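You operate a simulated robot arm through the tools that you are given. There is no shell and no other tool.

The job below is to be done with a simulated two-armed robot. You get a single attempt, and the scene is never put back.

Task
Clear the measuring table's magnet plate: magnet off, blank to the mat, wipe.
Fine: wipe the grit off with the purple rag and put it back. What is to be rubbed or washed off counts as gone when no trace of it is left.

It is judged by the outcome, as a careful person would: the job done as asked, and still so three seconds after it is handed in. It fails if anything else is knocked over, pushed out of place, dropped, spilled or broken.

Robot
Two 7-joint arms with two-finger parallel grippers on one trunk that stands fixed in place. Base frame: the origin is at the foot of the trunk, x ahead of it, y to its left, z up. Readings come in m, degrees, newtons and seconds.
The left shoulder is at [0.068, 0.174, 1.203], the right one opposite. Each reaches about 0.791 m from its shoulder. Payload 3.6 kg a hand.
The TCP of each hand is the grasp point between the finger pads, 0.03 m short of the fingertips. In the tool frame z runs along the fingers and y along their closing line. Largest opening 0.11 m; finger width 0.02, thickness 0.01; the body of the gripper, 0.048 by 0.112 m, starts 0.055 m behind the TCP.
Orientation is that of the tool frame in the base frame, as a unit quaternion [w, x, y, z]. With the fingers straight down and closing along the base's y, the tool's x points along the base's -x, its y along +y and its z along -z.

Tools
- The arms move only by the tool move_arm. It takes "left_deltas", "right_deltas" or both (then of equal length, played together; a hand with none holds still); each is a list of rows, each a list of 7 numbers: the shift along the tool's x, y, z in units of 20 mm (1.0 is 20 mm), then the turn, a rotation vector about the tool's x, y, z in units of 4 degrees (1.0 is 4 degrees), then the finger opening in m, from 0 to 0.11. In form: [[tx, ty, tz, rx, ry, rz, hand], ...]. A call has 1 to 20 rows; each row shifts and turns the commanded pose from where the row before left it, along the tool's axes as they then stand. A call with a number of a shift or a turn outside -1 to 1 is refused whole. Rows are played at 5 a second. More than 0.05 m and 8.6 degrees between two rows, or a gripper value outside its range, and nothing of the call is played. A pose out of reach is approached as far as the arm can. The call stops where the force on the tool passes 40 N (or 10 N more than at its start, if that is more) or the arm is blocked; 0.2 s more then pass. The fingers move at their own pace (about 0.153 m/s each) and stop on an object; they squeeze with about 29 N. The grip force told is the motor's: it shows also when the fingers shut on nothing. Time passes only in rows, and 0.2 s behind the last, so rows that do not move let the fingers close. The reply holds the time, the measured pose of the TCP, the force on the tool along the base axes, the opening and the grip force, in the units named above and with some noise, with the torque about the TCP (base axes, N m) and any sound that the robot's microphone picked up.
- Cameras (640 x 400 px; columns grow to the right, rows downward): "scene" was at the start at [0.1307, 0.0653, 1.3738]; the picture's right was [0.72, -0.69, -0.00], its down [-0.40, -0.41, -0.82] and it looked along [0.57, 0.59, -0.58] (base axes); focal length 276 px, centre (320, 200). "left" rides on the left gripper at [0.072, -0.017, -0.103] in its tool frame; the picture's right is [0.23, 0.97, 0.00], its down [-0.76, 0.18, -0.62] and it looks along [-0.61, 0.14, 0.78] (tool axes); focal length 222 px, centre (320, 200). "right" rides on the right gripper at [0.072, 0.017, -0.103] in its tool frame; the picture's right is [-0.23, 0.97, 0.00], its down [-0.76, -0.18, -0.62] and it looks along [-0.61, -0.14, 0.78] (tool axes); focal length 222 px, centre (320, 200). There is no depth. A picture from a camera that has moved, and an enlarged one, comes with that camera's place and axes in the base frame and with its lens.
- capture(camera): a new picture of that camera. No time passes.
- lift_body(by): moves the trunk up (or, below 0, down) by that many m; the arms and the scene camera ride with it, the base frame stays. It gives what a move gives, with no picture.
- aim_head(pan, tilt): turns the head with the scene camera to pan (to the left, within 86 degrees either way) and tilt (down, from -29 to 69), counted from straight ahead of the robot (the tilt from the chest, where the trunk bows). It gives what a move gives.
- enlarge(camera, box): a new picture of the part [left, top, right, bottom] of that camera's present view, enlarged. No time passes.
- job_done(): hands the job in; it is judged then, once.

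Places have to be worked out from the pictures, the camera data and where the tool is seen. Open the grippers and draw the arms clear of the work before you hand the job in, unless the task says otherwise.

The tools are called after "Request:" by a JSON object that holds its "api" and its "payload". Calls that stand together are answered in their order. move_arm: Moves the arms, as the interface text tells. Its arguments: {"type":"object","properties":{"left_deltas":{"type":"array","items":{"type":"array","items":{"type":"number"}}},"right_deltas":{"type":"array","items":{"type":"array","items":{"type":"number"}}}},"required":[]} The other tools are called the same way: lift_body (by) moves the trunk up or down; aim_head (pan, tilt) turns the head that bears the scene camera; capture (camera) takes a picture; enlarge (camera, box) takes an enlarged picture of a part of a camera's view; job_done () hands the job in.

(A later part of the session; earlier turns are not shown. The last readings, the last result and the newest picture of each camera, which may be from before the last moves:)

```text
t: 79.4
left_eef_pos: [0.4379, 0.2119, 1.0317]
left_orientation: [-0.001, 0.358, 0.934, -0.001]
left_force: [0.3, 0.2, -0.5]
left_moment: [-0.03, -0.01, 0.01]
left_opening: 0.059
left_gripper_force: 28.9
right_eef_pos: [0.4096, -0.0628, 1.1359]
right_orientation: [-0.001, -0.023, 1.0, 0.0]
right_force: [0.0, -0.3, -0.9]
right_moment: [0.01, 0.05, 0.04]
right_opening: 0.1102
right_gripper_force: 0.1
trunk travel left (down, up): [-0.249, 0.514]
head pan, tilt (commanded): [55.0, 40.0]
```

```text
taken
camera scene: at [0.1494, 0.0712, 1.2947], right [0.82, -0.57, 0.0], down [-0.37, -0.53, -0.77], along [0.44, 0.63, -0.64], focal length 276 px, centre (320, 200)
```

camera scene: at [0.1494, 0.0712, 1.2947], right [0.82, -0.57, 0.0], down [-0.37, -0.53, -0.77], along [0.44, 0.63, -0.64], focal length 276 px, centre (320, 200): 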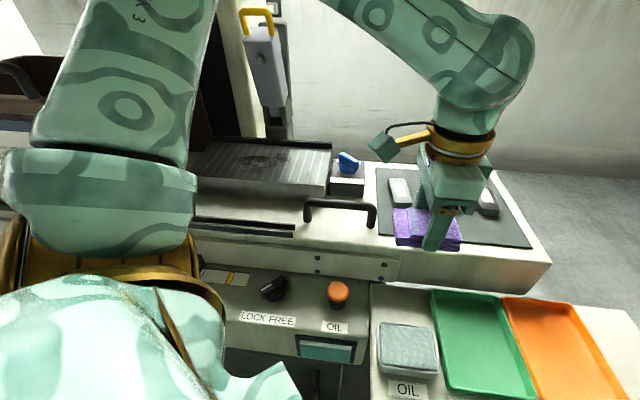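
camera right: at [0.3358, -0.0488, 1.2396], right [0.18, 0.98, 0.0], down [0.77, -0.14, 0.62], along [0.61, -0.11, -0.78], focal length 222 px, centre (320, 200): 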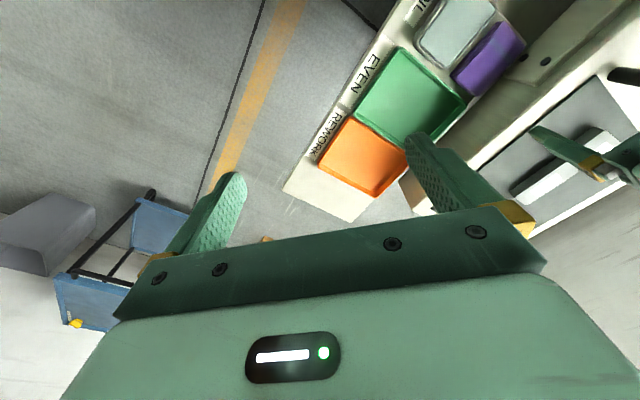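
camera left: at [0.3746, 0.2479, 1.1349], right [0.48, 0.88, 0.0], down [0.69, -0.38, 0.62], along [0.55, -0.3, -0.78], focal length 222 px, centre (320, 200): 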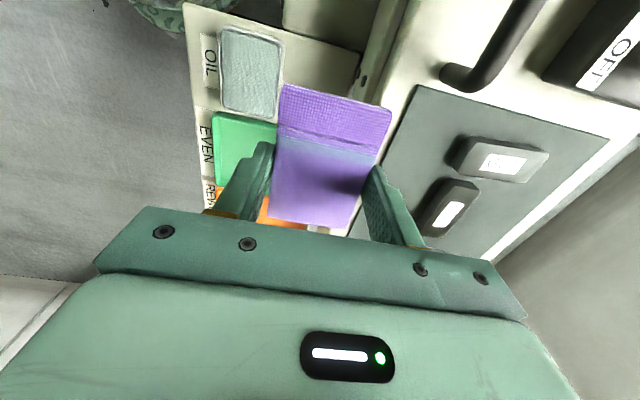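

I enlarge the plate to trace the extent of the grit.

Request:
{"api": "enlarge", "payload": {"camera": "scene", "box": [185, 130, 345, 205]}}

Request:
{"api": "enlarge", "payload": {"camera": "scene", "box": [225, 140, 305, 185]}}

```text
4.00 times, centred on (265, 168) of scene
camera zoom: at [0.1494, 0.0712, 1.2947], right [0.82, -0.57, 0.0], down [-0.37, -0.53, -0.77], along [0.44, 0.63, -0.64], focal length 1104 px, centre (540, 330)
```

zoom: 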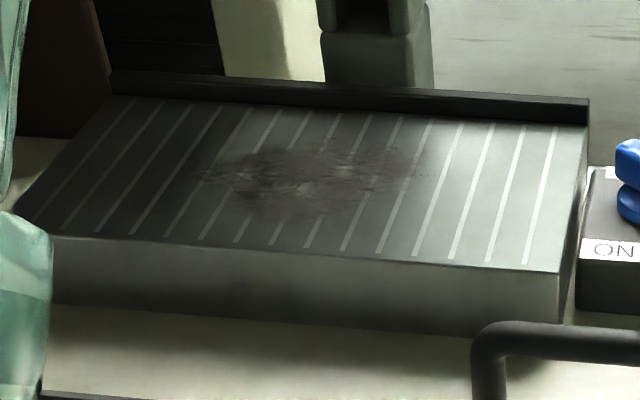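

```text
8.00 times, centred on (265, 162) of scene
camera zoom: at [0.1494, 0.0712, 1.2947], right [0.82, -0.57, 0.0], down [-0.37, -0.53, -0.77], along [0.44, 0.63, -0.64], focal length 2208 px, centre (760, 500)
```

zoom: 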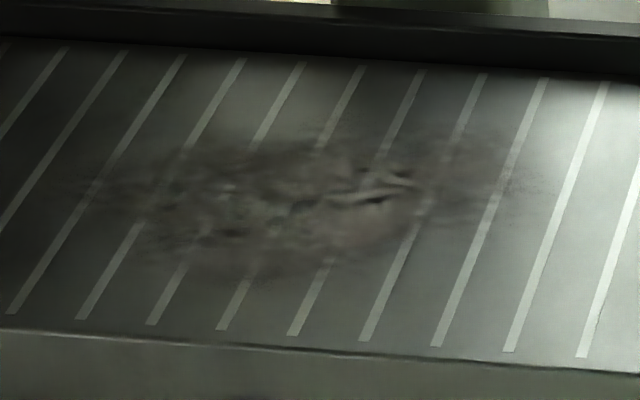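

The grit spans about ±0.07 m along the plate and −0.06…+0.04 m across, around (0.356, 0.602). I carry the rag over to the middle of it at safe height.

Request:
{"api": "move_arm", "payload": {"left_deltas": [[0.4, 0.295, 0, 0, 0, 0, 0.03], [0.8, 0.59, 0, 0, 0, 0, 0.03], [0.8045, 0.5905, 0, 0, 0, 0, 0.03], [0.8045, 0.5905, 0, 0, 0, 0, 0.03], [0.8045, 0.5905, 0, 0, 0, 0, 0.03], [0.8045, 0.5905, 0, 0, 0, 0, 0.03], [0.8045, 0.5905, 0, 0, 0, 0, 0.03], [0.8045, 0.5905, 0, 0, 0, 0, 0.03], [0.8045, 0.5905, 0, 0, 0, 0, 0.03], [0.8045, 0.5905, 0, 0, 0, 0, 0.03], [0.8045, 0.5905, 0, 0, 0, 0, 0.03], [0.8045, 0.5905, 0, 0, 0, 0, 0.03], [0.8045, 0.5905, 0, 0, 0, 0, 0.03], [0.8045, 0.5905, 0, 0, 0, 0, 0.03], [0.8045, 0.5905, 0, 0, 0, 0, 0.03], [0.8045, 0.5905, 0, 0, 0, 0, 0.03], [0.8045, 0.5905, 0, 0, 0, 0, 0.03], [0.8045, 0.5905, 0, 0, 0, 0, 0.03], [0.8045, 0.5905, 0, 0, 0, 0, 0.03], [0.8, 0.59, 0, 0, 0, 0, 0.03]]}}

Request:
{"api": "capture", "payload": {"camera": "scene"}}

Request:
{"api": "capture", "payload": {"camera": "left"}}

```text
t: 83.6
left_eef_pos: [0.3588, 0.5923, 1.0321]
left_orientation: [0.0, 0.359, 0.933, 0.0]
left_force: [0.4, 0.4, -1.9]
left_moment: [-0.02, -0.02, 0.0]
left_opening: 0.059
left_gripper_force: 29.2
right_eef_pos: [0.4094, -0.0634, 1.1357]
right_orientation: [-0.001, -0.023, 1.0, 0.0]
right_force: [-0.2, -0.2, -0.5]
right_moment: [0.01, -0.02, 0.04]
right_opening: 0.11
right_gripper_force: 0.0
trunk travel left (down, up): [-0.249, 0.514]
head pan, tilt (commanded): [55.0, 40.0]
```

```text
taken
camera scene: at [0.1492, 0.0718, 1.2947], right [0.82, -0.57, 0.0], down [-0.37, -0.53, -0.77], along [0.44, 0.63, -0.64], focal length 276 px, centre (320, 200)
```

scene: 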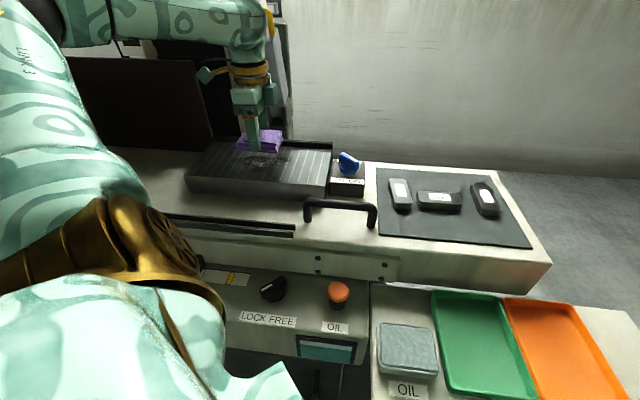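

```text
taken
camera left: at [0.2948, 0.6287, 1.1352], right [0.48, 0.88, 0.0], down [0.69, -0.38, 0.62], along [0.55, -0.3, -0.78], focal length 222 px, centre (320, 200)
```

left: 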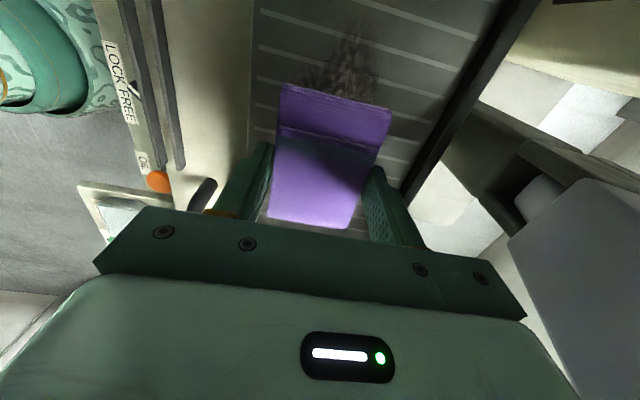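

The rag hangs over the grit. I lower it to just above the plate, then in 1 mm steps until it touches.

Request:
{"api": "move_arm", "payload": {"left_deltas": [[0, 0, 0.5, 0, 0, 0, 0.03], [0, 0, 0.7, 0, 0, 0, 0.03], [0, 0, 0.5, 0, 0, 0, 0.03], [0, 0, 0.3, 0, 0, 0, 0.03], [0, 0, 0, 0, 0, 0, 0.03]]}}

Request:
{"api": "move_arm", "payload": {"left_deltas": [[0, 0, 0.1, 0, 0, 0, 0.03], [0, 0, 0.05, 0, 0, 0, 0.03]]}}

Request:
{"api": "move_arm", "payload": {"left_deltas": [[0, 0, 0.05, 0, 0, 0, 0.03], [0, 0, 0.05, 0, 0, 0, 0.03]]}}

Request:
{"api": "enlarge", "payload": {"camera": "scene", "box": [185, 100, 345, 205]}}

```text
t: 84.8
left_eef_pos: [0.3572, 0.5922, 0.992]
left_orientation: [0.0, 0.357, 0.934, 0.0]
left_force: [0.0, -0.5, 0.9]
left_moment: [-0.01, -0.02, 0.0]
left_opening: 0.0589
left_gripper_force: 28.9
right_eef_pos: [0.4109, -0.0629, 1.1355]
right_orientation: [-0.001, -0.022, 1.0, 0.0]
right_force: [0.4, -0.6, -0.5]
right_moment: [-0.02, 0.01, -0.02]
right_opening: 0.1101
right_gripper_force: 0.1
trunk travel left (down, up): [-0.249, 0.514]
head pan, tilt (commanded): [55.0, 40.0]
```

```text
t: 85.4
left_eef_pos: [0.358, 0.5911, 0.9894]
left_orientation: [0.0, 0.357, 0.934, 0.0]
left_force: [-0.8, -0.8, -0.1]
left_moment: [-0.04, -0.01, -0.01]
left_opening: 0.0592
left_gripper_force: 28.7
right_eef_pos: [0.4092, -0.0637, 1.1357]
right_orientation: [-0.001, -0.023, 1.0, 0.001]
right_force: [0.2, -0.1, -0.4]
right_moment: [0.0, 0.03, 0.01]
right_opening: 0.11
right_gripper_force: 0.1
trunk travel left (down, up): [-0.249, 0.514]
head pan, tilt (commanded): [55.0, 40.0]
```

```text
t: 86.0
left_eef_pos: [0.3583, 0.5906, 0.9872]
left_orientation: [-0.001, 0.358, 0.934, 0.0]
left_force: [-0.4, -0.2, -0.2]
left_moment: [0.0, 0.03, -0.02]
left_opening: 0.0593
left_gripper_force: 28.7
right_eef_pos: [0.4094, -0.0629, 1.1359]
right_orientation: [-0.002, -0.023, 1.0, 0.0]
right_force: [0.8, 0.5, -0.5]
right_moment: [-0.01, 0.03, 0.0]
right_opening: 0.1099
right_gripper_force: 0.0
trunk travel left (down, up): [-0.249, 0.514]
head pan, tilt (commanded): [55.0, 40.0]
```

```text
3.81 times, centred on (265, 152) of scene
camera zoom: at [0.1492, 0.0714, 1.2947], right [0.82, -0.57, 0.0], down [-0.37, -0.53, -0.77], along [0.44, 0.63, -0.64], focal length 1052 px, centre (530, 381)
```

zoom: 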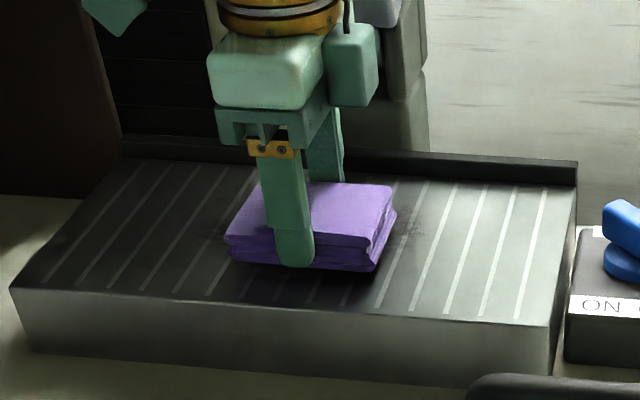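

No contact yet at z 0.987. I continue in 1 mm steps.

Request:
{"api": "move_arm", "payload": {"left_deltas": [[0, 0, 0.05, 0, 0, 0, 0.03], [0, 0, 0.05, 0, 0, 0, 0.03]]}}

Request:
{"api": "move_arm", "payload": {"left_deltas": [[0, 0, 0.05, 0, 0, 0, 0.03], [0, 0, 0.05, 0, 0, 0, 0.03]]}}

Request:
{"api": "move_arm", "payload": {"left_deltas": [[0, 0, 0.05, 0, 0, 0, 0.03], [0, 0, 0, 0, 0, 0, 0.03]]}}

```text
t: 86.6
left_eef_pos: [0.3576, 0.5919, 0.985]
left_orientation: [0.0, 0.357, 0.934, 0.0]
left_force: [1.1, -0.8, -0.2]
left_moment: [0.03, 0.01, -0.01]
left_opening: 0.0589
left_gripper_force: 29.1
right_eef_pos: [0.409, -0.064, 1.1358]
right_orientation: [-0.001, -0.022, 1.0, -0.001]
right_force: [0.7, 0.5, 0.0]
right_moment: [0.02, 0.0, 0.0]
right_opening: 0.1099
right_gripper_force: 0.2
trunk travel left (down, up): [-0.249, 0.514]
head pan, tilt (commanded): [55.0, 40.0]
```

```text
t: 87.2
left_eef_pos: [0.3569, 0.5919, 0.9832]
left_orientation: [0.0, 0.357, 0.934, 0.0]
left_force: [0.6, 0.5, 0.3]
left_moment: [0.01, 0.02, -0.01]
left_opening: 0.0589
left_gripper_force: 29.1
right_eef_pos: [0.4091, -0.064, 1.1365]
right_orientation: [0.0, -0.023, 1.0, 0.0]
right_force: [-0.4, -0.3, 0.3]
right_moment: [0.0, -0.01, 0.01]
right_opening: 0.1098
right_gripper_force: 0.0
trunk travel left (down, up): [-0.249, 0.514]
head pan, tilt (commanded): [55.0, 40.0]
```

```text
t: 87.8
left_eef_pos: [0.3579, 0.5911, 0.9814]
left_orientation: [0.0, 0.358, 0.934, 0.0]
left_force: [-0.4, 1.0, -1.3]
left_moment: [-0.02, -0.04, -0.01]
left_opening: 0.0589
left_gripper_force: 28.8
right_eef_pos: [0.4097, -0.0634, 1.1364]
right_orientation: [-0.001, -0.023, 1.0, 0.0]
right_force: [-0.7, -0.3, -0.5]
right_moment: [-0.01, -0.01, 0.02]
right_opening: 0.11
right_gripper_force: 0.0
trunk travel left (down, up): [-0.249, 0.514]
head pan, tilt (commanded): [55.0, 40.0]
```

Still free. A few more 1 mm steps.

Request:
{"api": "move_arm", "payload": {"left_deltas": [[0, 0, 0.05, 0, 0, 0, 0.03], [0, 0, 0, 0, 0, 0, 0.03]]}}

Request:
{"api": "move_arm", "payload": {"left_deltas": [[0, 0, 0.05, 0, 0, 0, 0.03], [0, 0, 0, 0, 0, 0, 0.03]]}}

Request:
{"api": "enlarge", "payload": {"camera": "scene", "box": [225, 115, 305, 175]}}

```text
t: 88.4
left_eef_pos: [0.3572, 0.5921, 0.9807]
left_orientation: [-0.001, 0.357, 0.934, 0.0]
left_force: [0.2, 1.0, 2.7]
left_moment: [-0.01, -0.01, -0.02]
left_opening: 0.0588
left_gripper_force: 29.4
right_eef_pos: [0.4093, -0.064, 1.1356]
right_orientation: [0.0, -0.023, 1.0, 0.0]
right_force: [-0.2, 0.2, 0.2]
right_moment: [-0.01, 0.04, -0.02]
right_opening: 0.1098
right_gripper_force: 0.1
trunk travel left (down, up): [-0.249, 0.514]
head pan, tilt (commanded): [55.0, 40.0]
```

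```text
t: 89.0
left_eef_pos: [0.3575, 0.5909, 0.9815]
left_orientation: [0.001, 0.357, 0.934, 0.001]
left_force: [1.3, 2.7, 11.1]
left_moment: [-0.02, 0.03, 0.01]
left_opening: 0.0589
left_gripper_force: 28.9
right_eef_pos: [0.4089, -0.0653, 1.136]
right_orientation: [0.0, -0.022, 1.0, 0.001]
right_force: [-0.1, -0.3, 0.1]
right_moment: [-0.02, -0.03, 0.01]
right_opening: 0.11
right_gripper_force: 0.0
trunk travel left (down, up): [-0.249, 0.514]
head pan, tilt (commanded): [55.0, 40.0]
```

```text
6.67 times, centred on (265, 145) of scene
camera zoom: at [0.1487, 0.0707, 1.2949], right [0.82, -0.57, 0.0], down [-0.37, -0.53, -0.77], along [0.44, 0.63, -0.64], focal length 1840 px, centre (687, 567)
```

zoom: 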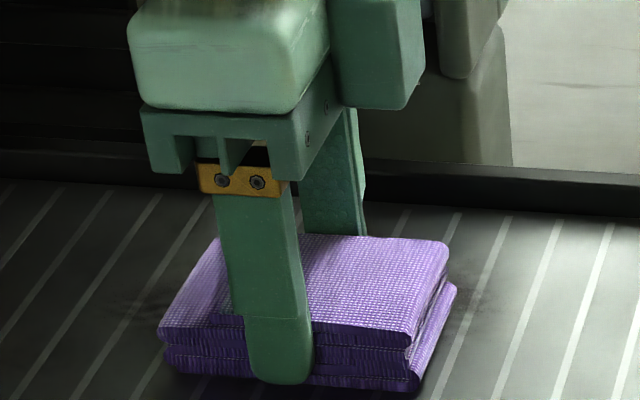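

Contact with about 11 N of press. I start wiping: strokes along the plate, first through the middle of the grit.

Request:
{"api": "move_arm", "payload": {"left_deltas": [[0.4, 0, 0, 0, 0, 0, 0.03], [0.6, 0, 0, 0, 0, 0, 0.03], [0.6, 0, 0, 0, 0, 0, 0.03], [0.6, 0, 0, 0, 0, 0, 0.03], [0.6, 0, 0, 0, 0, 0, 0.03], [0.35, 0, 0, 0, 0, 0, 0.03], [-0.5, 0, 0, 0, 0, 0, 0.03], [-0.7, 0, 0, 0, 0, 0, 0.03], [-0.7, 0, 0, 0, 0, 0, 0.03], [-0.7, 0, 0, 0, 0, 0, 0.03], [-0.7, 0, 0, 0, 0, 0, 0.03], [-0.7, 0, 0, 0, 0, 0, 0.03], [-0.7, 0, 0, 0, 0, 0, 0.03], [-0.7, 0, 0, 0, 0, 0, 0.03], [-0.1, 0, 0, 0, 0, 0, 0.03]]}}

Request:
{"api": "enlarge", "payload": {"camera": "scene", "box": [185, 100, 345, 205]}}

Request:
{"api": "capture", "payload": {"camera": "left"}}

```text
t: 92.2
left_eef_pos: [0.3916, 0.5606, 0.9805]
left_orientation: [0.0, 0.357, 0.934, 0.0]
left_force: [-6.1, 5.3, 17.6]
left_moment: [0.12, 0.23, -0.01]
left_opening: 0.0591
left_gripper_force: 29.1
right_eef_pos: [0.4083, -0.0632, 1.1365]
right_orientation: [0.0, -0.023, 1.0, 0.0]
right_force: [0.2, 0.6, -1.0]
right_moment: [-0.03, -0.03, -0.01]
right_opening: 0.1101
right_gripper_force: 0.0
trunk travel left (down, up): [-0.249, 0.514]
head pan, tilt (commanded): [55.0, 40.0]
```

```text
3.81 times, centred on (265, 152) of scene
camera zoom: at [0.1471, 0.0707, 1.2951], right [0.82, -0.57, 0.0], down [-0.37, -0.53, -0.77], along [0.44, 0.63, -0.64], focal length 1052 px, centre (530, 381)
```

zoom: 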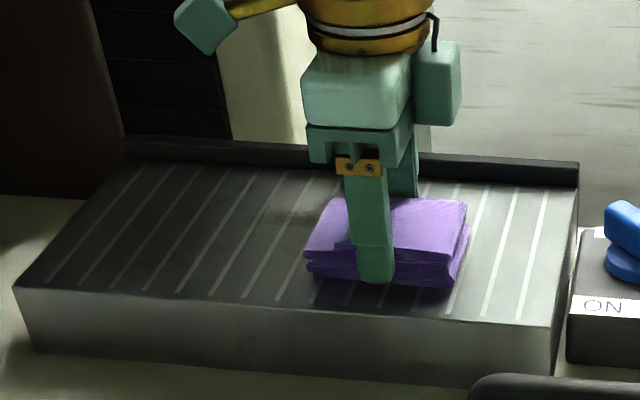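

```text
taken
camera left: at [0.3272, 0.5961, 1.0834], right [0.48, 0.88, 0.0], down [0.68, -0.38, 0.62], along [0.55, -0.3, -0.78], focal length 222 px, centre (320, 200)
```

left: 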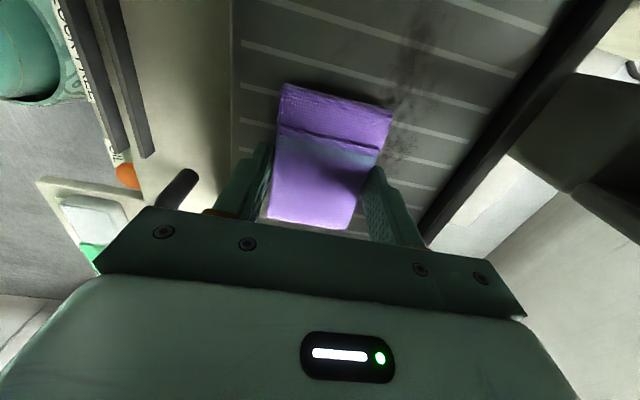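

Wiping works: the swept strip is clean. I now do a strip nearer the front edge, going back to the left.

Request:
{"api": "move_arm", "payload": {"left_deltas": [[0, -0.55, 0, 0, 0, 0, 0.03], [0, -0.55, 0, 0, 0, 0, 0.03], [0.5, 0, 0, 0, 0, 0, 0.03], [0.7, 0, 0, 0, 0, 0, 0.03], [0.7, 0, 0, 0, 0, 0, 0.03], [0.7, 0, 0, 0, 0, 0, 0.03], [0.7, 0, 0, 0, 0, 0, 0.03], [0.7, 0, 0, 0, 0, 0, 0.03], [0.7, 0, 0, 0, 0, 0, 0.03], [0.7, 0, 0, 0, 0, 0, 0.03], [0.3, 0, 0, 0, 0, 0, 0.03], [0, 0.6, 0, 0, 0, 0, 0.03], [0, 0.6, 0, 0, 0, 0, 0.03], [0, 0.6, 0, 0, 0, 0, 0.03], [0, 0.55, 0, 0, 0, 0, 0.03]]}}

Request:
{"api": "enlarge", "payload": {"camera": "scene", "box": [185, 100, 345, 205]}}

Request:
{"api": "capture", "payload": {"camera": "left"}}

```text
t: 95.4
left_eef_pos: [0.3241, 0.6548, 0.9808]
left_orientation: [0.0, 0.358, 0.934, -0.001]
left_force: [-0.2, -1.0, 0.8]
left_moment: [0.03, 0.05, 0.02]
left_opening: 0.059
left_gripper_force: 28.9
right_eef_pos: [0.4081, -0.0642, 1.135]
right_orientation: [-0.001, -0.023, 1.0, 0.0]
right_force: [-0.5, 0.0, 0.4]
right_moment: [-0.02, 0.01, 0.0]
right_opening: 0.1098
right_gripper_force: 0.0
trunk travel left (down, up): [-0.249, 0.514]
head pan, tilt (commanded): [55.0, 40.0]
```

```text
3.81 times, centred on (265, 152) of scene
camera zoom: at [0.1491, 0.0711, 1.2947], right [0.82, -0.57, 0.0], down [-0.37, -0.53, -0.77], along [0.44, 0.63, -0.64], focal length 1052 px, centre (530, 381)
```

zoom: 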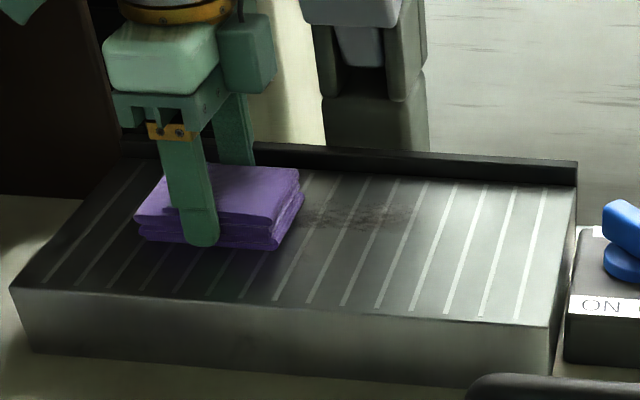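

```text
taken
camera left: at [0.2612, 0.6904, 1.0834], right [0.48, 0.88, 0.0], down [0.69, -0.38, 0.62], along [0.55, -0.3, -0.78], focal length 222 px, centre (320, 200)
```

left: 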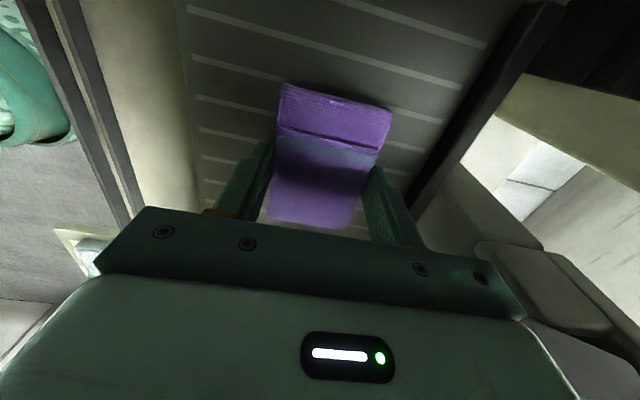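

Only the back strip of grit remains. I press a hair more, move 12 mm toward the back, and wipe to the right.

Request:
{"api": "move_arm", "payload": {"left_deltas": [[0, 0.3, 0.04, 0, 0, 0, 0.03], [0, 0.3, 0.02, 0, 0, 0, 0.03], [-0.5, 0, 0, 0, 0, 0, 0.03], [-0.7, 0, 0, 0, 0, 0, 0.03], [-0.7, 0, 0, 0, 0, 0, 0.03], [-0.7, 0, 0, 0, 0, 0, 0.03], [-0.7, 0, 0, 0, 0, 0, 0.03], [-0.7, 0, 0, 0, 0, 0, 0.03], [-0.7, 0, 0, 0, 0, 0, 0.03], [-0.7, 0, 0, 0, 0, 0, 0.03], [-0.5, 0, 0, 0, 0, 0, 0.03]]}}

Request:
{"api": "enlarge", "payload": {"camera": "scene", "box": [185, 100, 345, 205]}}

Request:
{"api": "capture", "payload": {"camera": "left"}}

```text
t: 97.8
left_eef_pos: [0.4189, 0.5837, 0.9793]
left_orientation: [0.001, 0.359, 0.934, 0.001]
left_force: [-5.2, 7.4, 23.1]
left_moment: [0.21, 0.35, -0.02]
left_opening: 0.059
left_gripper_force: 28.9
right_eef_pos: [0.4064, -0.0641, 1.136]
right_orientation: [0.0, -0.023, 1.0, 0.001]
right_force: [0.7, -0.6, 1.1]
right_moment: [0.0, 0.02, 0.01]
right_opening: 0.1102
right_gripper_force: 0.1
trunk travel left (down, up): [-0.249, 0.514]
head pan, tilt (commanded): [55.0, 40.0]
```

```text
3.81 times, centred on (265, 152) of scene
camera zoom: at [0.1467, 0.0703, 1.2952], right [0.82, -0.57, 0.0], down [-0.37, -0.53, -0.77], along [0.44, 0.63, -0.64], focal length 1052 px, centre (530, 381)
```

zoom: 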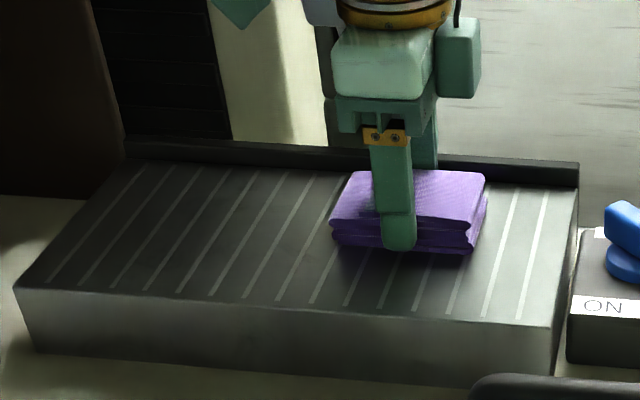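

```text
taken
camera left: at [0.3553, 0.6197, 1.0829], right [0.48, 0.88, 0.0], down [0.68, -0.38, 0.62], along [0.55, -0.3, -0.78], focal length 222 px, centre (320, 200)
```

left: 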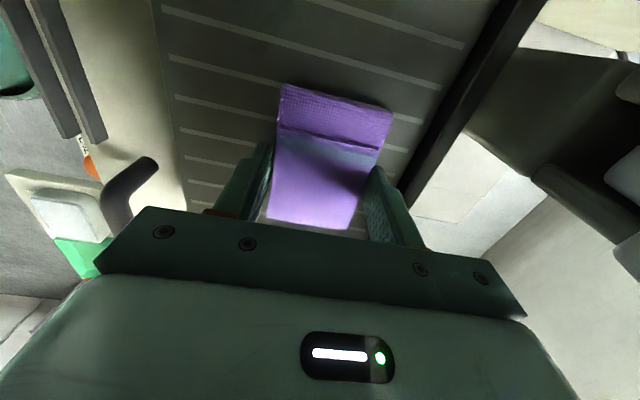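

The strip wiped clean. I make one more pass further back toward the left and then another through the middle to be thorough.

Request:
{"api": "move_arm", "payload": {"left_deltas": [[0, 0.35, -0.02, 0, 0, 0, 0.03], [0, 0.35, 0, 0, 0, 0, 0.03], [0.5, 0, 0, 0, 0, 0, 0.03], [0.8, 0, 0, 0, 0, 0, 0.03], [0.8, 0, 0, 0, 0, 0, 0.03], [0.8, 0, 0, 0, 0, 0, 0.03], [0.8, 0, 0, 0, 0, 0, 0.03], [0.8, 0, 0, 0, 0, 0, 0.03], [0.8, 0, 0, 0, 0, 0, 0.03], [0.7, 0, 0, 0, 0, 0, 0.03], [0, -0.8, 0.02, 0, 0, 0, 0.03], [0, -0.8, 0, 0, 0, 0, 0.03]]}}

Request:
{"api": "move_arm", "payload": {"left_deltas": [[-0.5, 0, 0, 0, 0, 0, 0.03], [-0.8, 0, 0, 0, 0, 0, 0.03], [-0.8, 0, 0, 0, 0, 0, 0.03], [-0.8, 0, 0, 0, 0, 0, 0.03], [-0.8, 0, 0, 0, 0, 0, 0.03], [-0.8, 0, 0, 0, 0, 0, 0.03], [-0.8, 0, 0, 0, 0, 0, 0.03], [-0.7, 0, 0, 0, 0, 0, 0.03], [0, -0.8, 0, 0, 0, 0, 0.03], [0, -0.8, 0, 0, 0, 0, 0.03], [0.5, 0, 0, 0, 0, 0, 0.03], [0.8, 0, 0, 0, 0, 0, 0.03], [0.8, 0, 0, 0, 0, 0, 0.03], [0.8, 0, 0, 0, 0, 0, 0.03], [0.8, 0, 0, 0, 0, 0, 0.03], [0.8, 0, 0, 0, 0, 0, 0.03], [0.8, 0, 0, 0, 0, 0, 0.03], [0.7, 0, 0, 0, 0, 0, 0.03]]}}

Request:
{"api": "enlarge", "payload": {"camera": "scene", "box": [185, 100, 345, 205]}}

Request:
{"api": "capture", "payload": {"camera": "left"}}

```text
t: 100.4
left_eef_pos: [0.3174, 0.6523, 0.9787]
left_orientation: [0.0, 0.357, 0.934, 0.001]
left_force: [2.5, 1.7, 14.6]
left_moment: [-0.17, -0.22, 0.05]
left_opening: 0.0589
left_gripper_force: 29.5
right_eef_pos: [0.4097, -0.0637, 1.1368]
right_orientation: [-0.001, -0.022, 1.0, 0.001]
right_force: [-0.4, -1.0, -0.2]
right_moment: [0.02, 0.03, 0.0]
right_opening: 0.11
right_gripper_force: 0.0
trunk travel left (down, up): [-0.249, 0.514]
head pan, tilt (commanded): [55.0, 40.0]
```

```text
t: 104.2
left_eef_pos: [0.2985, 0.6273, 0.9799]
left_orientation: [-0.001, 0.357, 0.934, 0.001]
left_force: [1.5, -2.0, 4.8]
left_moment: [-0.06, -0.1, -0.02]
left_opening: 0.0592
left_gripper_force: 29.0
right_eef_pos: [0.4089, -0.0641, 1.1362]
right_orientation: [0.0, -0.023, 1.0, 0.001]
right_force: [-0.1, 0.4, 0.5]
right_moment: [0.0, -0.05, 0.0]
right_opening: 0.1099
right_gripper_force: 0.0
trunk travel left (down, up): [-0.249, 0.514]
head pan, tilt (commanded): [55.0, 40.0]
```

```text
3.81 times, centred on (265, 152) of scene
camera zoom: at [0.1489, 0.0707, 1.2948], right [0.82, -0.57, 0.0], down [-0.37, -0.53, -0.77], along [0.44, 0.63, -0.64], focal length 1052 px, centre (530, 381)
```

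zoom: 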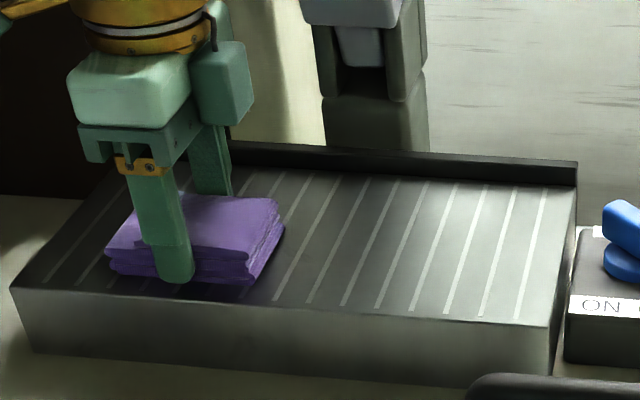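

```text
taken
camera left: at [0.2346, 0.6636, 1.0826], right [0.48, 0.88, 0.0], down [0.69, -0.38, 0.62], along [0.55, -0.3, -0.78], focal length 222 px, centre (320, 200)
```

left: 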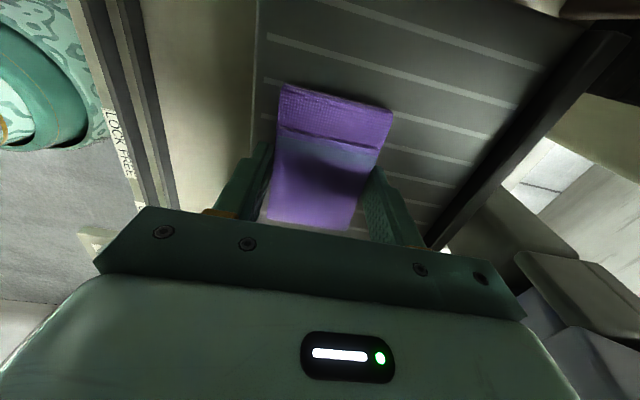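

The visible plate is clean. I lift the rag off and move aside to inspect the whole plate.

Request:
{"api": "move_arm", "payload": {"left_deltas": [[0, 0, -0.3, 0, 0, 0, 0.03], [0, 0, -0.7, 0, 0, 0, 0.03], [0, 0, -1, 0, 0, 0, 0.03], [0, 0, -0.6, 0, 0, 0, 0.03], [-0.8, -0.4, 0, 0, 0, 0, 0.03], [-0.9, -0.5, 0, 0, 0, 0, 0.03], [-0.9, -0.5, 0, 0, 0, 0, 0.03], [-0.9, -0.5, 0, 0, 0, 0, 0.03], [-0.9, -0.5, 0, 0, 0, 0, 0.03], [-0.9, -0.5, 0, 0, 0, 0, 0.03], [-0.9, -0.5, 0, 0, 0, 0, 0.03], [-0.9, -0.5, 0, 0, 0, 0, 0.03], [-0.9, -0.5, 0, 0, 0, 0, 0.03], [-0.9, -0.5, 0, 0, 0, 0, 0.03], [-0.8, -0.5, 0, 0, 0, 0, 0.03]]}}

Request:
{"api": "capture", "payload": {"camera": "scene"}}

Request:
{"api": "enlarge", "payload": {"camera": "scene", "box": [185, 130, 345, 205]}}

Request:
{"api": "enlarge", "payload": {"camera": "scene", "box": [225, 140, 305, 185]}}

```text
t: 107.4
left_eef_pos: [0.3697, 0.4157, 1.031]
left_orientation: [0.001, 0.357, 0.934, 0.0]
left_force: [0.3, -0.8, -0.5]
left_moment: [0.01, -0.04, 0.01]
left_opening: 0.059
left_gripper_force: 28.6
right_eef_pos: [0.4102, -0.0643, 1.1355]
right_orientation: [-0.001, -0.023, 1.0, 0.0]
right_force: [0.7, -0.8, 1.4]
right_moment: [-0.02, 0.01, -0.02]
right_opening: 0.1102
right_gripper_force: 0.2
trunk travel left (down, up): [-0.249, 0.514]
head pan, tilt (commanded): [55.0, 40.0]
```

```text
taken
camera scene: at [0.1494, 0.0711, 1.2947], right [0.82, -0.57, 0.0], down [-0.37, -0.53, -0.77], along [0.44, 0.63, -0.64], focal length 276 px, centre (320, 200)
```

scene: 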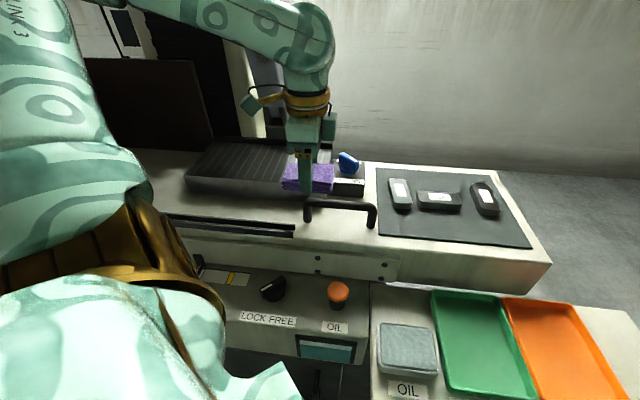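

```text
4.00 times, centred on (265, 168) of scene
camera zoom: at [0.1494, 0.0711, 1.2947], right [0.82, -0.57, 0.0], down [-0.37, -0.53, -0.77], along [0.44, 0.63, -0.64], focal length 1104 px, centre (540, 330)
```

zoom: 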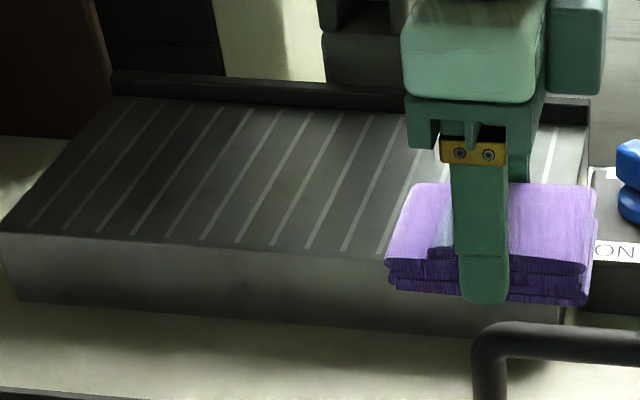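

```text
8.00 times, centred on (265, 162) of scene
camera zoom: at [0.1494, 0.0711, 1.2947], right [0.82, -0.57, 0.0], down [-0.37, -0.53, -0.77], along [0.44, 0.63, -0.64], focal length 2208 px, centre (760, 500)
```

zoom: 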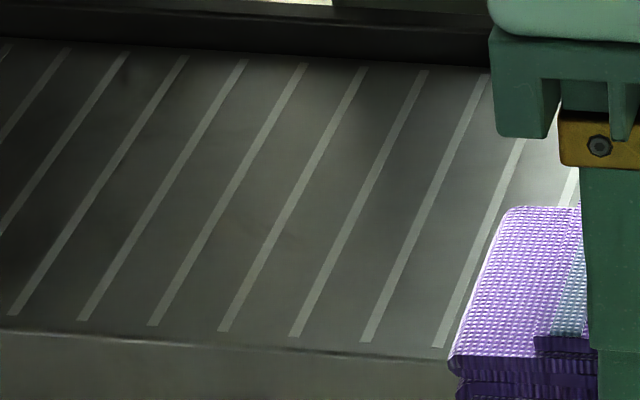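

The wiped area looks clean. I move the rag back to above its home spot, which also clears the view for a thorough check of the plate.

Request:
{"api": "move_arm", "payload": {"left_deltas": [[-0.5, -0.29, 0, 0, 0, 0, 0.03], [-0.85, -0.49, 0, 0, 0, 0, 0.03], [-0.85, -0.49, 0, 0, 0, 0, 0.03], [-0.85, -0.49, 0, 0, 0, 0, 0.03], [-0.85, -0.49, 0, 0, 0, 0, 0.03], [-0.85, -0.49, 0, 0, 0, 0, 0.03], [-0.85, -0.49, 0, 0, 0, 0, 0.03], [-0.85, -0.49, 0, 0, 0, 0, 0.03], [-0.85, -0.49, 0, 0, 0, 0, 0.03], [-0.85, -0.49, 0, 0, 0, 0, 0.03], [-0.85, -0.49, 0, 0, 0, 0, 0.03], [-0.39, -0.2145, 0, 0, 0, 0, 0.03], [0, 0, 0, 0, 0, 0, 0.03]]}}

Request:
{"api": "capture", "payload": {"camera": "scene"}}

Request:
{"api": "enlarge", "payload": {"camera": "scene", "box": [185, 130, 345, 205]}}

Request:
{"api": "enlarge", "payload": {"camera": "scene", "box": [215, 140, 275, 180]}}

Request:
{"api": "enlarge", "payload": {"camera": "scene", "box": [260, 140, 335, 190]}}

```text
t: 110.2
left_eef_pos: [0.4373, 0.21, 1.0321]
left_orientation: [0.0, 0.358, 0.934, 0.001]
left_force: [-0.5, 0.0, -0.6]
left_moment: [0.0, -0.02, 0.0]
left_opening: 0.0592
left_gripper_force: 28.6
right_eef_pos: [0.4099, -0.0647, 1.1362]
right_orientation: [-0.001, -0.023, 1.0, 0.0]
right_force: [-0.8, 0.8, -0.1]
right_moment: [0.0, 0.0, 0.04]
right_opening: 0.1098
right_gripper_force: 0.0
trunk travel left (down, up): [-0.249, 0.514]
head pan, tilt (commanded): [55.0, 40.0]
```

```text
taken
camera scene: at [0.1493, 0.0713, 1.2947], right [0.82, -0.57, 0.0], down [-0.37, -0.53, -0.77], along [0.44, 0.63, -0.64], focal length 276 px, centre (320, 200)
```

scene: 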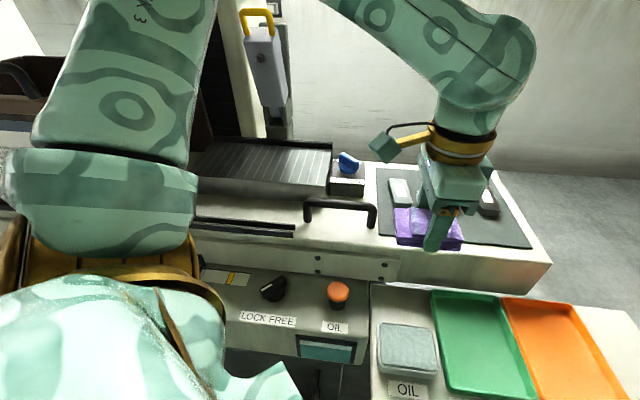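

```text
4.00 times, centred on (265, 168) of scene
camera zoom: at [0.1493, 0.0713, 1.2947], right [0.82, -0.57, 0.0], down [-0.37, -0.53, -0.77], along [0.44, 0.63, -0.64], focal length 1104 px, centre (540, 330)
```

zoom: 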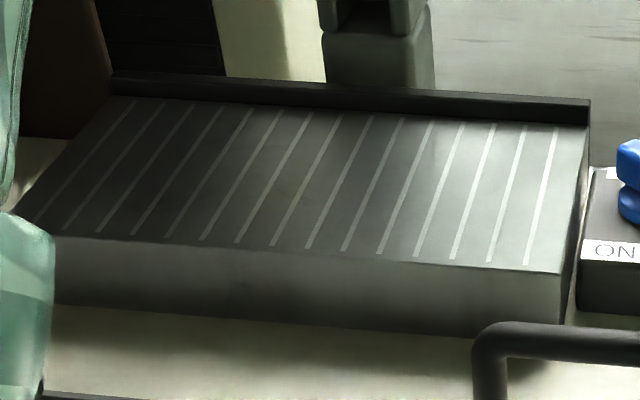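

```text
10.00 times, centred on (245, 160) of scene
camera zoom: at [0.1493, 0.0713, 1.2947], right [0.82, -0.57, 0.0], down [-0.37, -0.53, -0.77], along [0.44, 0.63, -0.64], focal length 2760 px, centre (1070, 600)
```

zoom: 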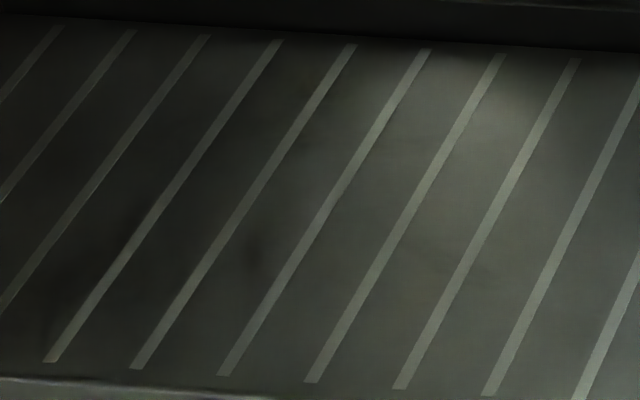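

```text
8.00 times, centred on (298, 165) of scene
camera zoom: at [0.1493, 0.0713, 1.2947], right [0.82, -0.57, 0.0], down [-0.37, -0.53, -0.77], along [0.44, 0.63, -0.64], focal length 2208 px, centre (500, 480)
```

zoom: 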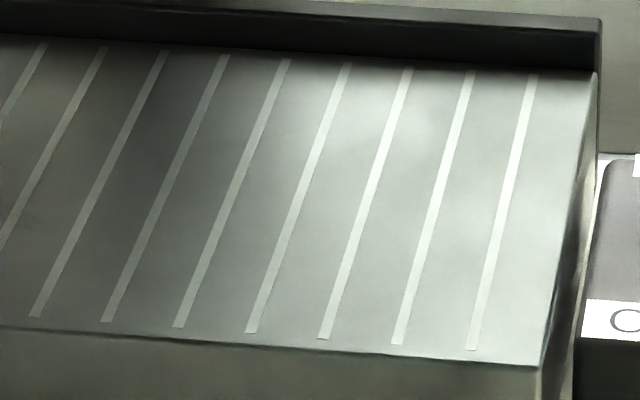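

To be sure no trace is left I compare the same enlarged box as before wiping, and closer crops of two faint darker spots.

Request:
{"api": "enlarge", "payload": {"camera": "scene", "box": [225, 140, 305, 185]}}

Request:
{"api": "enlarge", "payload": {"camera": "scene", "box": [220, 150, 250, 172]}}

Request:
{"api": "enlarge", "payload": {"camera": "scene", "box": [245, 145, 285, 172]}}

```text
8.00 times, centred on (265, 162) of scene
camera zoom: at [0.1493, 0.0713, 1.2947], right [0.82, -0.57, 0.0], down [-0.37, -0.53, -0.77], along [0.44, 0.63, -0.64], focal length 2208 px, centre (760, 500)
```

zoom: 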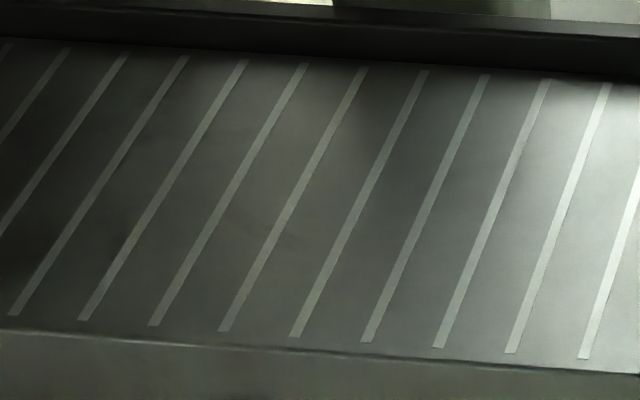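

```text
16.00 times, centred on (235, 161) of scene
camera zoom: at [0.1493, 0.0713, 1.2947], right [0.82, -0.57, 0.0], down [-0.37, -0.53, -0.77], along [0.44, 0.63, -0.64], focal length 4417 px, centre (1680, 824)
```

zoom: 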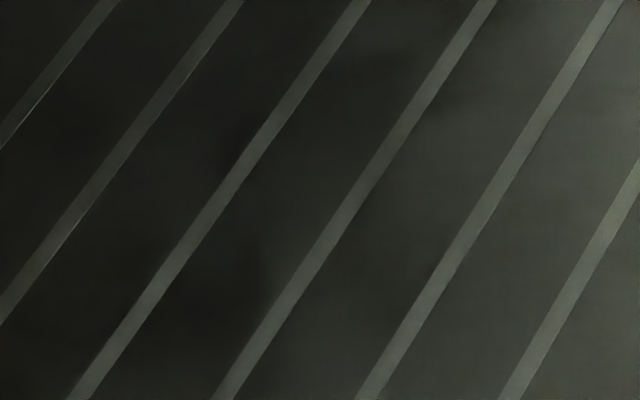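

```text
14.81 times, centred on (265, 158) of scene
camera zoom: at [0.1493, 0.0713, 1.2947], right [0.82, -0.57, 0.0], down [-0.37, -0.53, -0.77], along [0.44, 0.63, -0.64], focal length 4090 px, centre (1135, 815)
```

zoom: 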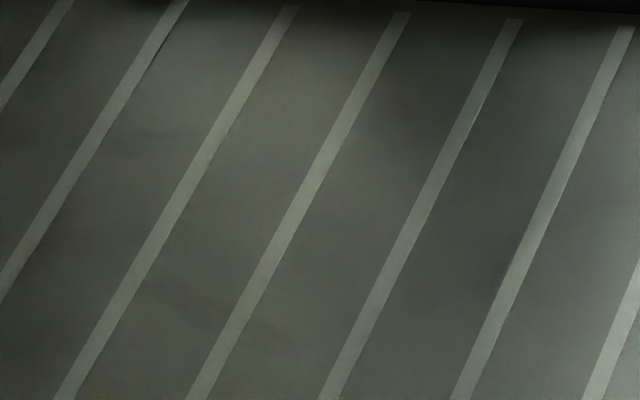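

The plate now shows clean stripes with only smooth light shading; no grit left. I aim the head at the tray and lower the rag toward its home place.

Request:
{"api": "aim_head", "payload": {"pan": 30, "tilt": 55}}

Request:
{"api": "move_arm", "payload": {"left_deltas": [[0, 0, 0.5, 0, 0, 0, 0.03], [0, 0, 0.9, 0, 0, 0, 0.03], [0, 0, 0.9, 0, 0, 0, 0.03], [0, 0, 0.9, 0, 0, 0, 0.03], [0, 0, 0.9, 0, 0, 0, 0.03], [0, 0, 0.9, 0, 0, 0, 0.03], [0, 0, 0.9, 0, 0, 0, 0.03], [0, 0, 0.9, 0, 0, 0, 0.03], [0, 0, 0.6, 0, 0, 0, 0.03], [0, 0, 0.4, 0, 0, 0, 0.03], [0, 0, 0, 0, 0, 0, 0.03]]}}

Request:
{"api": "enlarge", "payload": {"camera": "scene", "box": [270, 140, 370, 230]}}

Request:
{"api": "enlarge", "payload": {"camera": "left", "box": [200, 20, 440, 240]}}

```text
t: 111.1
left_eef_pos: [0.4387, 0.2111, 1.0319]
left_orientation: [0.0, 0.357, 0.934, 0.0]
left_force: [-0.6, -0.3, -0.3]
left_moment: [0.02, -0.02, 0.01]
left_opening: 0.0593
left_gripper_force: 29.0
right_eef_pos: [0.4095, -0.0641, 1.1354]
right_orientation: [-0.001, -0.022, 1.0, 0.0]
right_force: [-0.4, 0.3, -1.1]
right_moment: [0.04, -0.03, -0.01]
right_opening: 0.11
right_gripper_force: 0.0
trunk travel left (down, up): [-0.249, 0.514]
head pan, tilt (commanded): [30.0, 55.0]
```

```text
t: 113.5
left_eef_pos: [0.4385, 0.2119, 0.8765]
left_orientation: [0.0, 0.357, 0.934, 0.0]
left_force: [-0.9, 0.3, -0.7]
left_moment: [0.02, -0.02, 0.01]
left_opening: 0.059
left_gripper_force: 29.0
right_eef_pos: [0.4089, -0.0643, 1.1367]
right_orientation: [-0.001, -0.023, 1.0, -0.001]
right_force: [-0.2, 0.5, 1.2]
right_moment: [0.0, 0.0, -0.01]
right_opening: 0.1098
right_gripper_force: 0.1
trunk travel left (down, up): [-0.249, 0.514]
head pan, tilt (commanded): [30.0, 55.0]
```

```text
4.44 times, centred on (320, 185) of scene
camera zoom: at [0.1629, 0.0376, 1.274], right [0.5, -0.87, 0.0], down [-0.71, -0.41, -0.57], along [0.5, 0.29, -0.82], focal length 1227 px, centre (320, 267)
```

zoom: 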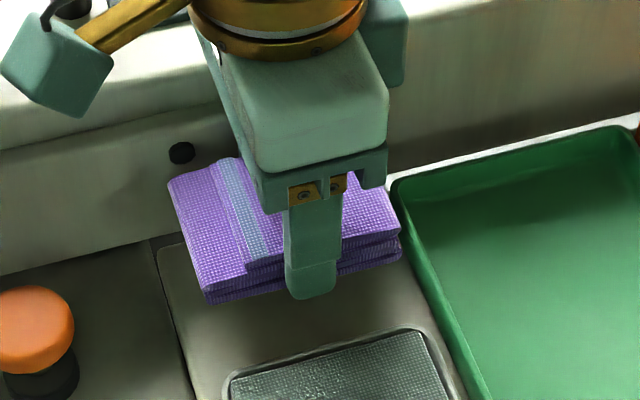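

```text
1.82 times, centred on (320, 130) of left
camera zoom: at [0.3747, 0.2472, 0.9779], right [0.48, 0.88, 0.0], down [0.69, -0.38, 0.62], along [0.55, -0.3, -0.78], focal length 404 px, centre (320, 327)
```

zoom: 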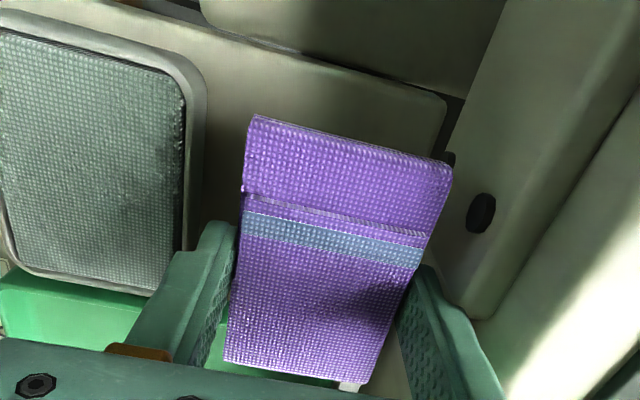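

The rag hangs level over its empty spot. I correct ~1.4 mm toward the front and lower it to just above the shelf.

Request:
{"api": "move_arm", "payload": {"left_deltas": [[0, -0.07, 0.4, 0, 0, 0, 0.03], [0, 0, 0.5, 0, 0, 0, 0.03], [0, 0, 0.4, 0, 0, 0, 0.03], [0, 0, 0.3, 0, 0, 0, 0.03], [0, 0, 0.15, 0, 0, 0, 0.03], [0, 0, 0, 0, 0, 0, 0.03]]}}

Request:
{"api": "enlarge", "payload": {"camera": "scene", "box": [270, 150, 370, 230]}}

Request:
{"api": "enlarge", "payload": {"camera": "left", "box": [200, 20, 440, 240]}}

```text
t: 114.9
left_eef_pos: [0.4363, 0.2094, 0.84]
left_orientation: [0.001, 0.358, 0.934, 0.0]
left_force: [0.0, -0.7, 0.3]
left_moment: [-0.01, 0.04, -0.02]
left_opening: 0.0592
left_gripper_force: 28.6
right_eef_pos: [0.4091, -0.0635, 1.1367]
right_orientation: [-0.001, -0.023, 1.0, 0.0]
right_force: [-0.2, -0.5, 0.5]
right_moment: [0.01, -0.01, 0.02]
right_opening: 0.11
right_gripper_force: 0.0
trunk travel left (down, up): [-0.249, 0.514]
head pan, tilt (commanded): [30.0, 55.0]
```

```text
5.00 times, centred on (320, 190) of scene
camera zoom: at [0.163, 0.0376, 1.274], right [0.5, -0.87, 0.0], down [-0.71, -0.41, -0.57], along [0.5, 0.29, -0.82], focal length 1380 px, centre (320, 250)
```

zoom: 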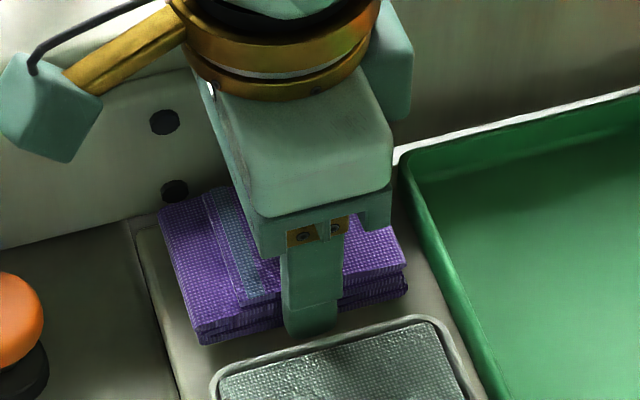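

```text
1.82 times, centred on (320, 130) of left
camera zoom: at [0.3736, 0.2465, 0.9425], right [0.48, 0.88, 0.0], down [0.69, -0.38, 0.62], along [0.55, -0.3, -0.78], focal length 404 px, centre (320, 327)
```

zoom: 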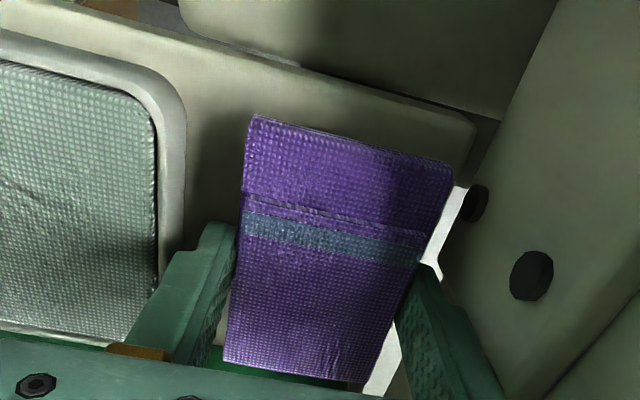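

It lines up with where it lay before. I lower in 1–2 mm steps until it rests on the shelf.

Request:
{"api": "move_arm", "payload": {"left_deltas": [[0, 0, 0.1, 0, 0, 0, 0.03], [0, 0, 0.05, 0, 0, 0, 0.03]]}}

Request:
{"api": "move_arm", "payload": {"left_deltas": [[0, 0, 0.05, 0, 0, 0, 0.03], [0, 0, 0, 0, 0, 0, 0.03]]}}

Request:
{"api": "move_arm", "payload": {"left_deltas": [[0, 0, 0.05, 0, 0, 0, 0.03], [0, 0, 0, 0, 0, 0, 0.03]]}}

```text
t: 115.5
left_eef_pos: [0.4363, 0.2099, 0.8364]
left_orientation: [0.0, 0.358, 0.934, 0.0]
left_force: [-0.1, 0.7, -0.3]
left_moment: [0.0, -0.02, -0.02]
left_opening: 0.0589
left_gripper_force: 28.7
right_eef_pos: [0.4095, -0.0635, 1.1365]
right_orientation: [-0.001, -0.023, 1.0, 0.0]
right_force: [-0.9, -1.0, -0.5]
right_moment: [0.02, -0.01, 0.02]
right_opening: 0.1101
right_gripper_force: 0.1
trunk travel left (down, up): [-0.249, 0.514]
head pan, tilt (commanded): [30.0, 55.0]
```

```text
t: 116.1
left_eef_pos: [0.4369, 0.2113, 0.8363]
left_orientation: [0.0, 0.358, 0.934, 0.0]
left_force: [-0.3, 0.4, -0.4]
left_moment: [0.02, 0.01, -0.01]
left_opening: 0.0588
left_gripper_force: 29.0
right_eef_pos: [0.4093, -0.0638, 1.1363]
right_orientation: [-0.001, -0.023, 1.0, 0.0]
right_force: [0.2, 0.6, 0.2]
right_moment: [0.0, 0.02, 0.0]
right_opening: 0.1099
right_gripper_force: 0.0
trunk travel left (down, up): [-0.249, 0.514]
head pan, tilt (commanded): [30.0, 55.0]
```

```text
t: 116.7
left_eef_pos: [0.4365, 0.2112, 0.8354]
left_orientation: [0.0, 0.358, 0.934, 0.0]
left_force: [0.2, 0.7, -0.5]
left_moment: [-0.02, -0.02, 0.03]
left_opening: 0.0593
left_gripper_force: 29.5
right_eef_pos: [0.4087, -0.0635, 1.136]
right_orientation: [-0.001, -0.023, 1.0, -0.001]
right_force: [0.5, 0.5, 0.1]
right_moment: [-0.03, 0.0, -0.03]
right_opening: 0.11
right_gripper_force: 0.0
trunk travel left (down, up): [-0.249, 0.514]
head pan, tilt (commanded): [30.0, 55.0]
```

Not yet resting; two more small steps.

Request:
{"api": "move_arm", "payload": {"left_deltas": [[0, 0, 0.05, 0, 0, 0, 0.03], [0, 0, 0, 0, 0, 0, 0.03]]}}

Request:
{"api": "move_arm", "payload": {"left_deltas": [[0, 0, 0.05, 0, 0, 0, 0.03], [0, 0, 0, 0, 0, 0, 0.03]]}}

```text
t: 117.3
left_eef_pos: [0.4354, 0.2108, 0.8332]
left_orientation: [0.0, 0.357, 0.934, 0.0]
left_force: [0.3, 1.3, 6.1]
left_moment: [0.09, 0.1, -0.02]
left_opening: 0.059
left_gripper_force: 28.8
right_eef_pos: [0.4087, -0.0643, 1.1361]
right_orientation: [0.0, -0.022, 1.0, 0.0]
right_force: [-0.5, -0.6, -0.1]
right_moment: [-0.01, -0.02, 0.01]
right_opening: 0.1102
right_gripper_force: 0.1
trunk travel left (down, up): [-0.249, 0.514]
head pan, tilt (commanded): [30.0, 55.0]
```

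```text
t: 117.9
left_eef_pos: [0.4357, 0.2105, 0.8354]
left_orientation: [0.001, 0.358, 0.934, 0.001]
left_force: [-0.3, 1.9, 17.8]
left_moment: [0.09, 0.16, 0.01]
left_opening: 0.0587
left_gripper_force: 29.5
right_eef_pos: [0.4092, -0.0637, 1.1366]
right_orientation: [0.0, -0.023, 1.0, 0.0]
right_force: [0.2, -0.6, -0.1]
right_moment: [-0.01, -0.01, 0.01]
right_opening: 0.11
right_gripper_force: 0.2
trunk travel left (down, up): [-0.249, 0.514]
head pan, tilt (commanded): [30.0, 55.0]
```

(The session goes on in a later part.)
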